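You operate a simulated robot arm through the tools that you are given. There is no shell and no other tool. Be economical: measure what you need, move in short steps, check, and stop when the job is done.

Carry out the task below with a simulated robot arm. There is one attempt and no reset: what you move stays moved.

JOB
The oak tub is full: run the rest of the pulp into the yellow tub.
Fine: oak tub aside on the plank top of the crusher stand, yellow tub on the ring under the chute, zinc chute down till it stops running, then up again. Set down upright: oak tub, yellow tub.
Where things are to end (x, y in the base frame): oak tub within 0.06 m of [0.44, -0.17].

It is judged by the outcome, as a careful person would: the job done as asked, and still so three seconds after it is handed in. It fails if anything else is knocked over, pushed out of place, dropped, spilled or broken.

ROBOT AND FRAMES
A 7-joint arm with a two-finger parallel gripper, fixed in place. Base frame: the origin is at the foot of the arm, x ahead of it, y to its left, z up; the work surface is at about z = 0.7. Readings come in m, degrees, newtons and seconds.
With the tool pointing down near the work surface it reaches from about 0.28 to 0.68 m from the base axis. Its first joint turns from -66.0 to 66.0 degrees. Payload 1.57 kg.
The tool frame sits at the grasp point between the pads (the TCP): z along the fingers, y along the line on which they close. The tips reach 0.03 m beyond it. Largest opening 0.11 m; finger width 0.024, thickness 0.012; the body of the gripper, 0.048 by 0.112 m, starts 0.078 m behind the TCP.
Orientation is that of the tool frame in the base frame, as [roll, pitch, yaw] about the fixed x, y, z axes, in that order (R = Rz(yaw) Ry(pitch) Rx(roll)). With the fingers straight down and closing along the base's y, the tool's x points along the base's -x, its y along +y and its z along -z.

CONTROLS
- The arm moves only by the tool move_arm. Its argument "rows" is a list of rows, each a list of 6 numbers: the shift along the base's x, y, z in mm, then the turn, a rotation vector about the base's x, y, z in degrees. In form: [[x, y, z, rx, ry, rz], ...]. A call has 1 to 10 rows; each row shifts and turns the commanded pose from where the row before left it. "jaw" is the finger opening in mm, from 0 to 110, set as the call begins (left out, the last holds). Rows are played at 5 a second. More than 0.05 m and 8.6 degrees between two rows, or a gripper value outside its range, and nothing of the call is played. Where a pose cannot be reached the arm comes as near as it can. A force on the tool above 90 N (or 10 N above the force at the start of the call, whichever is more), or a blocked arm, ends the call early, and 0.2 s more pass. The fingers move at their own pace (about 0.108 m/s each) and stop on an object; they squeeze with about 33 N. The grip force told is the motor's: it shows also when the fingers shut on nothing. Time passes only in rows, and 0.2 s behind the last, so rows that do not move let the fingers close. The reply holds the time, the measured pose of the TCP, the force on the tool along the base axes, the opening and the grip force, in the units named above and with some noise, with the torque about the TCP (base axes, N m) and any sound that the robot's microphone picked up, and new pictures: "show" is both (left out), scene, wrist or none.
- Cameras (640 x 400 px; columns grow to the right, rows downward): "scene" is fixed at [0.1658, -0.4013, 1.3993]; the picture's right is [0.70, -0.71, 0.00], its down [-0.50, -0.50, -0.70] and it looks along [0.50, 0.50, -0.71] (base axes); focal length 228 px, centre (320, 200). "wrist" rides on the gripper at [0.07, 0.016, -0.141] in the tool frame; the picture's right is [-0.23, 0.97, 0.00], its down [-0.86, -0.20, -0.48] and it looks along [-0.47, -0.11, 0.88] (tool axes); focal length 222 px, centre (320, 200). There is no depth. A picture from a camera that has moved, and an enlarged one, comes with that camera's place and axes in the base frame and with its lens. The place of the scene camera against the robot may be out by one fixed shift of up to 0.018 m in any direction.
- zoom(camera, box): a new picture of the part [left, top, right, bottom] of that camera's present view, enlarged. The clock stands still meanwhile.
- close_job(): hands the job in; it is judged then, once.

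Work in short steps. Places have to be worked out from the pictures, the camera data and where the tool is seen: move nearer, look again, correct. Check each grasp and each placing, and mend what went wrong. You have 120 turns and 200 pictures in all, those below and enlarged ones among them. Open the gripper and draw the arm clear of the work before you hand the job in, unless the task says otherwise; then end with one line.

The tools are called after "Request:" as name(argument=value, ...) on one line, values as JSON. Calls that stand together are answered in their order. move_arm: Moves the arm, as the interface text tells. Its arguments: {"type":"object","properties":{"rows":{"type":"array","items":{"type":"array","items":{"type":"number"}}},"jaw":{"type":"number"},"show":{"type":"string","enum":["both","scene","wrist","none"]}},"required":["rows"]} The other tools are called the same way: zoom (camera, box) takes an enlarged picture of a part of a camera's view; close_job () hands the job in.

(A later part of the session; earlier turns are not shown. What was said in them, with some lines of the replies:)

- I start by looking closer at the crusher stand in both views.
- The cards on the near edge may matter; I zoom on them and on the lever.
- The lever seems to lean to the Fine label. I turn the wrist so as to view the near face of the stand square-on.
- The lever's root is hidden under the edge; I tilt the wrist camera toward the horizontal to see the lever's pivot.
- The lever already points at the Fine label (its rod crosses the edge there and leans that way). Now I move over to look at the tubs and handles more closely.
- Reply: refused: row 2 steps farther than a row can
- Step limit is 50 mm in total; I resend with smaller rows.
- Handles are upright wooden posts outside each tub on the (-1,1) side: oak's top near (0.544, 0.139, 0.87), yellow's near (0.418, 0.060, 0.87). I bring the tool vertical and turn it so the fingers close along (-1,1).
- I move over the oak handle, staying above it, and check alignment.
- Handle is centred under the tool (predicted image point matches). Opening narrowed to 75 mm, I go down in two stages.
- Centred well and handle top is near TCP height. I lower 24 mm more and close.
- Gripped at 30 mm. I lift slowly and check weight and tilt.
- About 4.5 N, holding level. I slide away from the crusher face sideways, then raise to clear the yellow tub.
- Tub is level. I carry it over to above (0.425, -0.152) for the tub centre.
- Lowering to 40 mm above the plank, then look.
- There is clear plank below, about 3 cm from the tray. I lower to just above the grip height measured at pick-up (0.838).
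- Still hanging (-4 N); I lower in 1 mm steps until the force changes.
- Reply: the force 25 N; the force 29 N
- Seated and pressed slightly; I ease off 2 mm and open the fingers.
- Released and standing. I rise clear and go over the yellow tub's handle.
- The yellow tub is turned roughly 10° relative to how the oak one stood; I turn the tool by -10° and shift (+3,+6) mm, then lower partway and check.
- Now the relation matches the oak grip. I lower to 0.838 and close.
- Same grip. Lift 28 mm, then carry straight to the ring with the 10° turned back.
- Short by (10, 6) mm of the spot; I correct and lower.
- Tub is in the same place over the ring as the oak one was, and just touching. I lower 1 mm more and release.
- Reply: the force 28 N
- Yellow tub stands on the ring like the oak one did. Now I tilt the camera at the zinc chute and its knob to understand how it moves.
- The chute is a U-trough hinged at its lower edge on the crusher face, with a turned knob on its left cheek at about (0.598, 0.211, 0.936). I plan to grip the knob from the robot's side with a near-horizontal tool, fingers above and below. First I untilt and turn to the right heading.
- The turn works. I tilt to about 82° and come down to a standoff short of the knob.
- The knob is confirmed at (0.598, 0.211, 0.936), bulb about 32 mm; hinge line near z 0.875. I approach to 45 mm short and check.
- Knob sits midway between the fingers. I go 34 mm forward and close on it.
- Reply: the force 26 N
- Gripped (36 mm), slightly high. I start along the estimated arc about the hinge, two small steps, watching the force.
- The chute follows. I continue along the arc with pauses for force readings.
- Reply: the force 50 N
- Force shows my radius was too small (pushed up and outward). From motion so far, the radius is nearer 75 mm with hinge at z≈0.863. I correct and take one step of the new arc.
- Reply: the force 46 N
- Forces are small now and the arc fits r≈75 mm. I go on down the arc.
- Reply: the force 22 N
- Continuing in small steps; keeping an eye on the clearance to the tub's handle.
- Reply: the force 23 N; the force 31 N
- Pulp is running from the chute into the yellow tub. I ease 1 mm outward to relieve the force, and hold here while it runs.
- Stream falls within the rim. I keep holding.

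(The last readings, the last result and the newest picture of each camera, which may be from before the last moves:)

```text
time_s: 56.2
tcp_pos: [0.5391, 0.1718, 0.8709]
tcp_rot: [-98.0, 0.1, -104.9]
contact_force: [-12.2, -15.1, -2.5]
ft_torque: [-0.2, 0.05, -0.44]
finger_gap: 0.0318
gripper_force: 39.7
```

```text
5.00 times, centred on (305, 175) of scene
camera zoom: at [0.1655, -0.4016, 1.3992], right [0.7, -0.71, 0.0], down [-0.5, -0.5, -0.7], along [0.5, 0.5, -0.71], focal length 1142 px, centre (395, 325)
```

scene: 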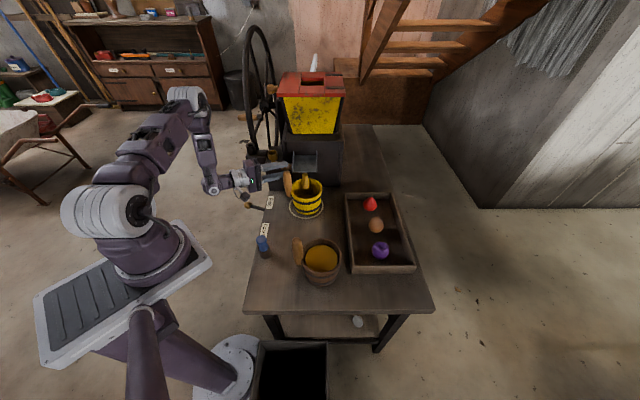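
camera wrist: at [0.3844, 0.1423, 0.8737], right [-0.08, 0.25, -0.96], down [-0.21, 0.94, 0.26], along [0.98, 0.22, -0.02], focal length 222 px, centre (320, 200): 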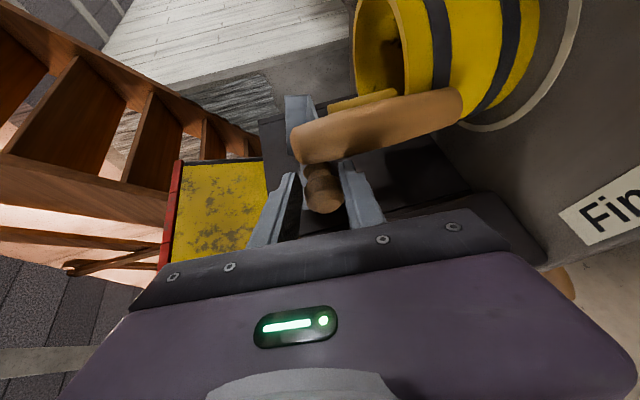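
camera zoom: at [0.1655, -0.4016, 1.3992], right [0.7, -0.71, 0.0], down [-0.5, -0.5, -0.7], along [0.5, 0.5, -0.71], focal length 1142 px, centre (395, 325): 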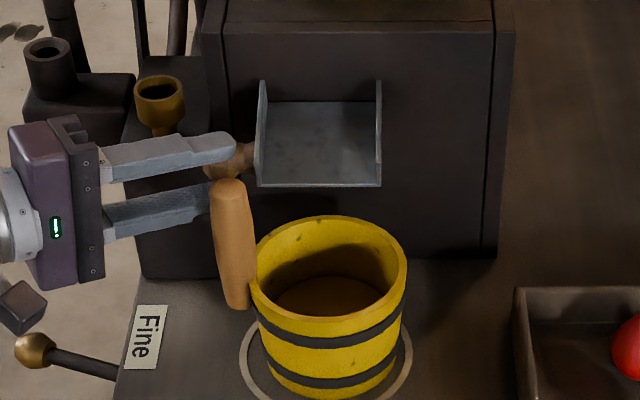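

The running has stopped. I lower a few millimetres more to make sure that nothing remains to run.

Request:
move_arm(rows=[[-0.5, -0.5, -3.5, 0, 0, 0], [0, 0, -3.5, 0, 0, 0], [0, 0, 0, 0, 0, 0], [0, 0, 0, 0, 0, 0], [0, 0, 0, 0, 0, 0]], show="scene")

Request:
zoom(camera="scene", box=[265, 135, 345, 215])

```text
time_s: 57.4
tcp_pos: [0.5383, 0.1712, 0.8622]
tcp_rot: [-98.0, 0.0, -104.9]
contact_force: [-22.9, -13.3, 3.7]
ft_torque: [0.14, -0.74, -0.47]
finger_gap: 0.0308
gripper_force: 40.3
```

scene: 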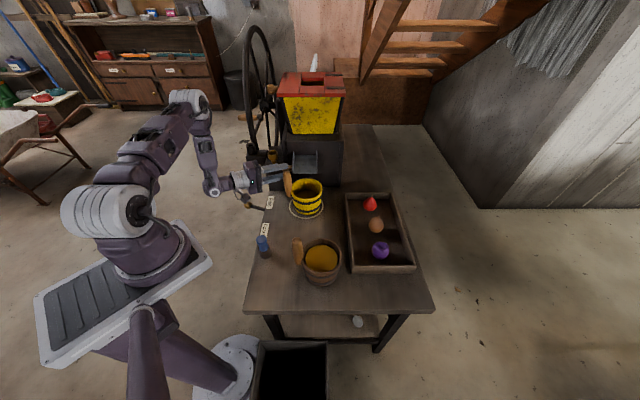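

```text
5.00 times, centred on (305, 175) of scene
camera zoom: at [0.1651, -0.4016, 1.3992], right [0.7, -0.71, 0.0], down [-0.5, -0.5, -0.7], along [0.5, 0.5, -0.71], focal length 1142 px, centre (395, 325)
```

zoom: 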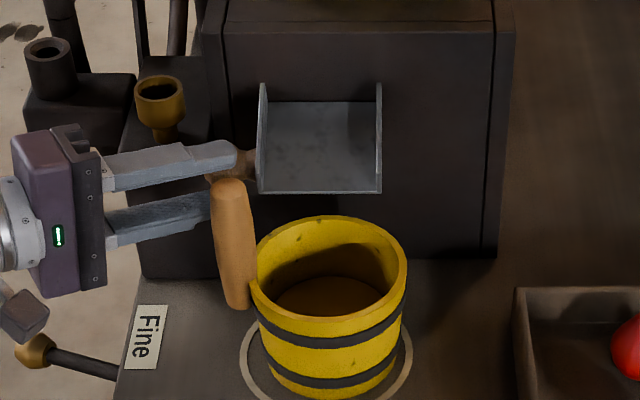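

Nothing more runs. Now I bring the chute up again along the same arc.

Request:
move_arm(rows=[[1.2, 1, 6.3, 0, 0, 0], [1.3, 1, 6.2, 0, 0, 0], [1.2, 1.2, 6.6, 0, 0, 0], [1.3, 1.3, 6.6, 0, 0, 0], [2, 2, 6.2, 0, 0, 0], [2.1, 2.1, 6.1, 0, 0, 0], [0, 0, 0, 0, 0, 0]], show="wrist")

Request:
zoom(camera="scene", box=[265, 115, 345, 215])

```text
time_s: 59.0
tcp_pos: [0.5493, 0.1801, 0.9027]
tcp_rot: [-98.0, 0.0, -105.0]
contact_force: [-13.4, -14.7, -6.1]
ft_torque: [-0.96, 0.36, 0.04]
finger_gap: 0.034
gripper_force: 41.8
camera wrist: at [0.3926, 0.1497, 0.9056], right [-0.07, 0.25, -0.96], down [-0.21, 0.94, 0.26], along [0.98, 0.22, -0.01], focal length 222 px, centre (320, 200)
```

wrist: 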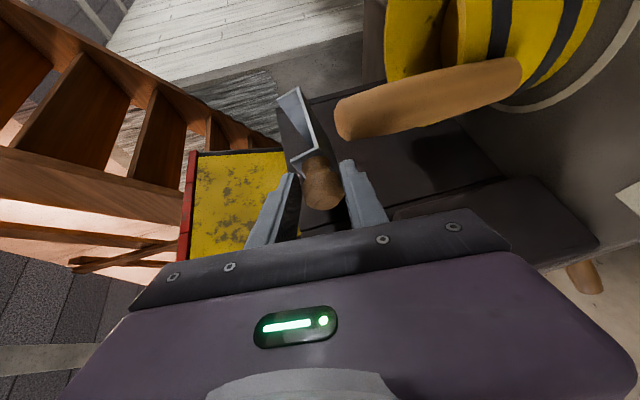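

```text
4.00 times, centred on (305, 165) of scene
camera zoom: at [0.1655, -0.4016, 1.3992], right [0.7, -0.71, 0.0], down [-0.5, -0.5, -0.7], along [0.5, 0.5, -0.71], focal length 913 px, centre (380, 340)
```

zoom: 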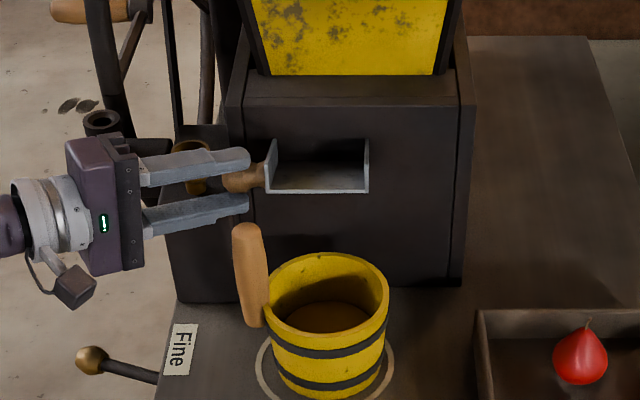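

Going well; continuing up.

Request:
move_arm(rows=[[2.5, 2.5, 5.2, 0, 0, 0], [2.7, 2.7, 5.2, 0, 0, 0], [3.4, 3.4, 4.8, 0, 0, 0], [3.5, 3.5, 4.6, 0, 0, 0], [0, 0, 0, 0, 0, 0]], show="none")

Request:
move_arm(rows=[[3.9, 3.9, 3.7, 0, 0, 0], [3.9, 3.9, 3.2, 0, 0, 0], [3.5, 3.5, 2.5, 0, 0, 0], [0, 0, 0, 0, 0, 0]], show="wrist")

Request:
zoom(camera="scene", box=[265, 115, 345, 215])

```text
time_s: 60.2
tcp_pos: [0.56, 0.1921, 0.9223]
tcp_rot: [-98.0, 0.0, -105.0]
contact_force: [-3.3, -9.6, -2.6]
ft_torque: [-1.05, -0.36, 0.2]
finger_gap: 0.0344
gripper_force: 42.2
```

```text
time_s: 61.2
tcp_pos: [0.5717, 0.2043, 0.9318]
tcp_rot: [-98.0, 0.0, -104.8]
contact_force: [-9.9, -5.0, -1.2]
ft_torque: [-1.12, -0.29, 0.15]
finger_gap: 0.0358
gripper_force: 42.9
camera wrist: at [0.4164, 0.1738, 0.9348], right [-0.07, 0.26, -0.96], down [-0.21, 0.94, 0.27], along [0.97, 0.22, -0.01], focal length 222 px, centre (320, 200)
```

wrist: 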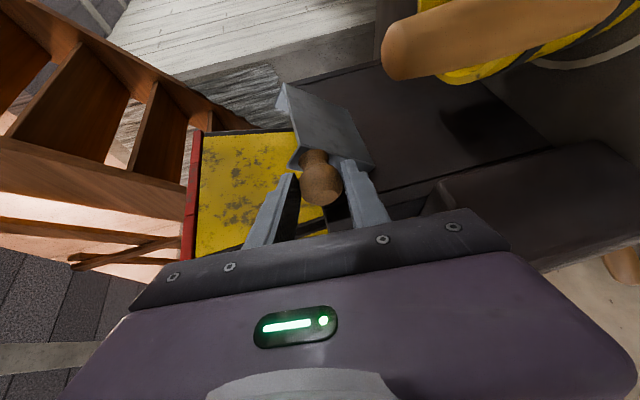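

```text
4.00 times, centred on (305, 165) of scene
camera zoom: at [0.1656, -0.4014, 1.3993], right [0.7, -0.71, 0.0], down [-0.5, -0.5, -0.7], along [0.5, 0.5, -0.71], focal length 913 px, centre (380, 340)
```

zoom: 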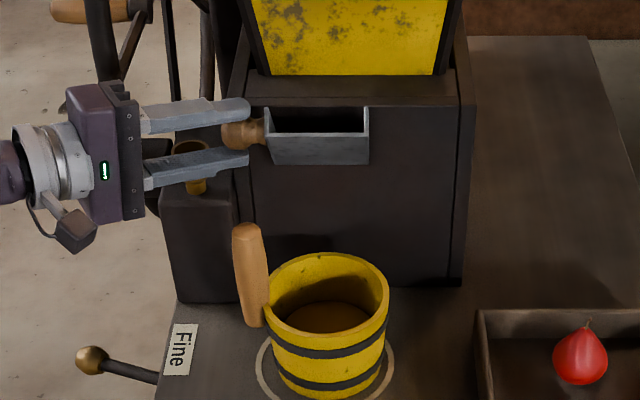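

Last part up to the stop.

Request:
move_arm(rows=[[3.8, 3.5, 2, 0, 0, 0], [3.8, 3.5, 2, 0, 0, 0], [3.5, 3.3, 1.5, 0, 0, 0], [0, 0, 0, 0, 0, 0]], show="none")

Request:
move_arm(rows=[[2, 2, 0.5, 0, 0, 0], [0, 0, 0, 0, 0, 0]], show="wrist")

Request:
zoom(camera="scene", box=[265, 115, 355, 185])

```text
time_s: 62.2
tcp_pos: [0.5825, 0.2161, 0.9367]
tcp_rot: [-97.9, 0.1, -104.8]
contact_force: [-12.1, 3.2, 5.6]
ft_torque: [-0.97, -0.66, 0.28]
finger_gap: 0.0359
gripper_force: 43.0
```

```text
time_s: 62.8
tcp_pos: [0.584, 0.2156, 0.9375]
tcp_rot: [-98.0, 0.0, -105.0]
contact_force: [-44.8, -6.3, 11.3]
ft_torque: [-0.74, -1.04, -0.4]
finger_gap: 0.0361
gripper_force: 42.1
camera wrist: at [0.4281, 0.1855, 0.9407], right [-0.07, 0.25, -0.96], down [-0.21, 0.94, 0.26], along [0.98, 0.22, -0.01], focal length 222 px, centre (320, 200)
```

wrist: 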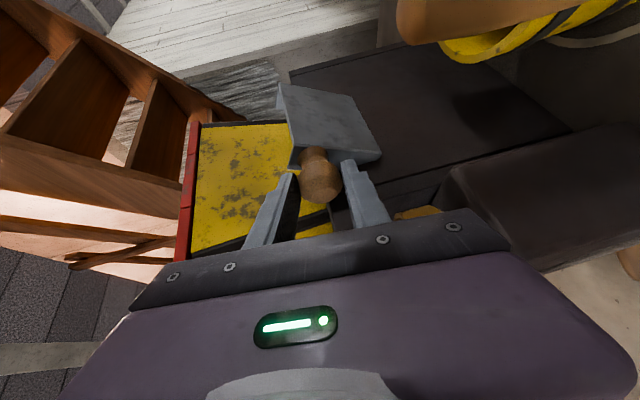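

```text
5.71 times, centred on (310, 150) of scene
camera zoom: at [0.1643, -0.4015, 1.3994], right [0.7, -0.71, 0.0], down [-0.5, -0.5, -0.71], along [0.5, 0.5, -0.71], focal length 1305 px, centre (377, 486)
```

zoom: 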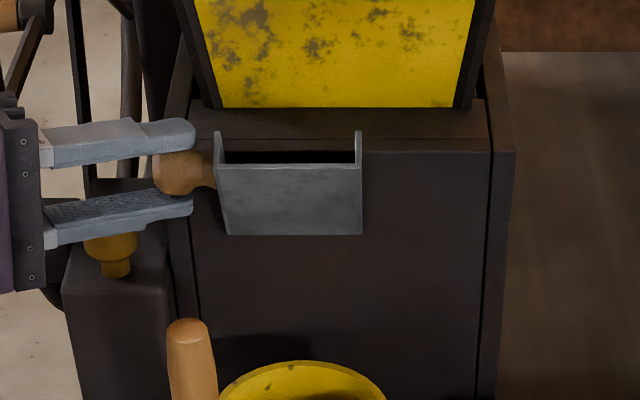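

At the up stop, same picture as at the start. I open the fingers and back straight out, then check that the chute stays up.

Request:
move_arm(rows=[[-1, -0.5, 0, 0, 0, 0], [0, 0, 0, 0, 0, 0]], show="none")

Request:
move_arm(rows=[[0, 0, 0, 0, 0, 0], [0, 0, 0, 0, 0, 0], [-10, 2.7, 0, 0, 0, 0], [-25, 6.7, 0, 0, 0, 0], [-30, 8, 0, 0, 0, 0], [-30, 8, 5, 0, 0, 0]], jaw=62, show="both")

Request:
zoom(camera="scene", box=[255, 115, 355, 215])

```text
time_s: 63.4
tcp_pos: [0.5841, 0.2172, 0.9376]
tcp_rot: [-98.0, 0.1, -105.1]
contact_force: [-22.3, 1.5, 2.2]
ft_torque: [-0.28, -1.03, -0.49]
finger_gap: 0.0361
gripper_force: 43.0
```

```text
time_s: 64.8
tcp_pos: [0.4901, 0.2404, 0.9429]
tcp_rot: [-98.0, 0.0, -105.0]
contact_force: [0.5, 0.4, -0.2]
ft_torque: [0.02, 0.02, -0.02]
finger_gap: 0.0616
gripper_force: 0.0
camera wrist: at [0.3336, 0.2103, 0.9464], right [-0.07, 0.25, -0.96], down [-0.21, 0.94, 0.26], along [0.98, 0.22, -0.01], focal length 222 px, centre (320, 200)
```

scene: 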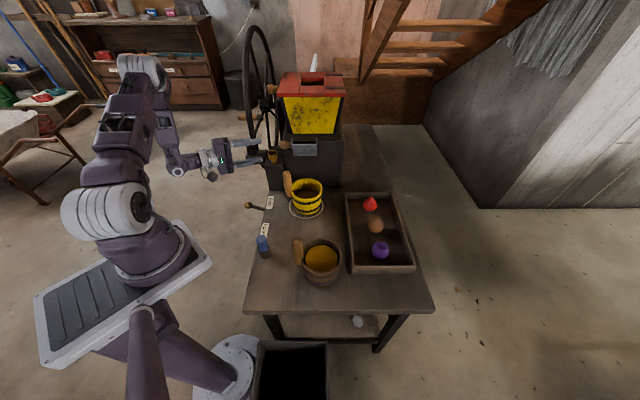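
wrist: 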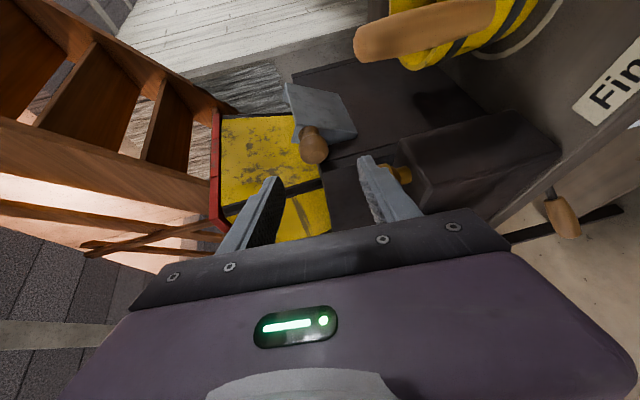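

```text
4.00 times, centred on (305, 165) of scene
camera zoom: at [0.1658, -0.4013, 1.3993], right [0.7, -0.71, 0.0], down [-0.5, -0.5, -0.7], along [0.5, 0.5, -0.71], focal length 913 px, centre (380, 340)
```

zoom: 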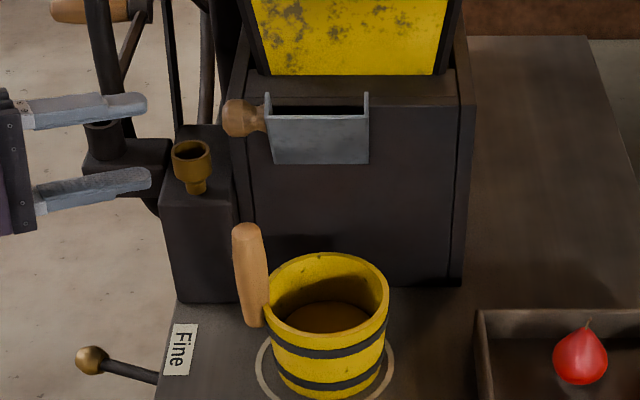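

Chute stays up, tubs upright. I draw the arm up and clear and check once more.

Request:
move_arm(rows=[[-15, 5, 30, 0, 0, 0], [-15, 5, 35, 0, 0, 0], [-10, 0, 35, 0, 0, 0], [0, 0, 35, 0, 0, 0], [0, 0, 0, 0, 0, 0], [0, 0, 0, 0, 0, 0]], jaw=100, show="scene")

Request:
zoom(camera="scene", box=[230, 120, 430, 300])

```text
time_s: 66.2
tcp_pos: [0.448, 0.2512, 1.0774]
tcp_rot: [-98.0, 0.0, -105.0]
contact_force: [0.5, 0.0, 0.7]
ft_torque: [-0.01, 0.0, 0.01]
finger_gap: 0.1001
gripper_force: 0.0
```

scene: 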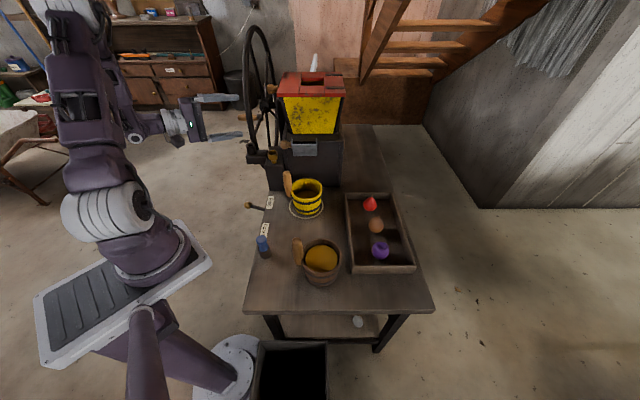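

```text
2.22 times, centred on (330, 210) of scene
camera zoom: at [0.1658, -0.4013, 1.3993], right [0.7, -0.71, 0.0], down [-0.5, -0.5, -0.7], along [0.5, 0.5, -0.71], focal length 507 px, centre (298, 178)
```

zoom: 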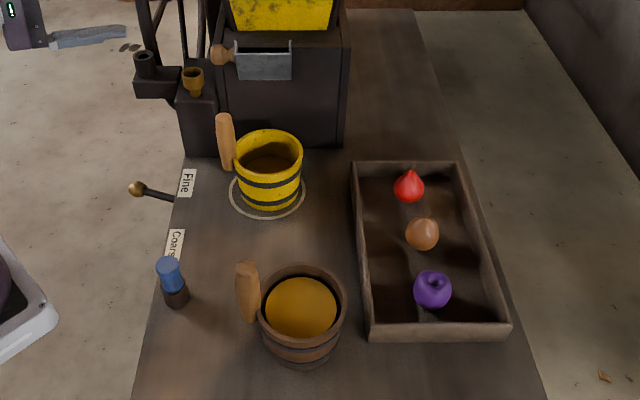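

All is as asked: oak tub upright near (0.42, -0.15), yellow tub upright on the ring with the pulp, chute up, lever still at Fine, arm clear.

Request:
close_job()

```text
The job is handed in.
```

The job is done and handed in: the rest of the pulp ran into the yellow tub, which stands upright on the ring, and the zinc chute is back up. The oak tub stands upright on the plank at about (0.42, -0.15), roughly 0.03 m from the target, and nothing was spilled or knocked over in the last pictures. I took "Fine" to mean the lever setting; it already pointed to Fine, so I left it alone.
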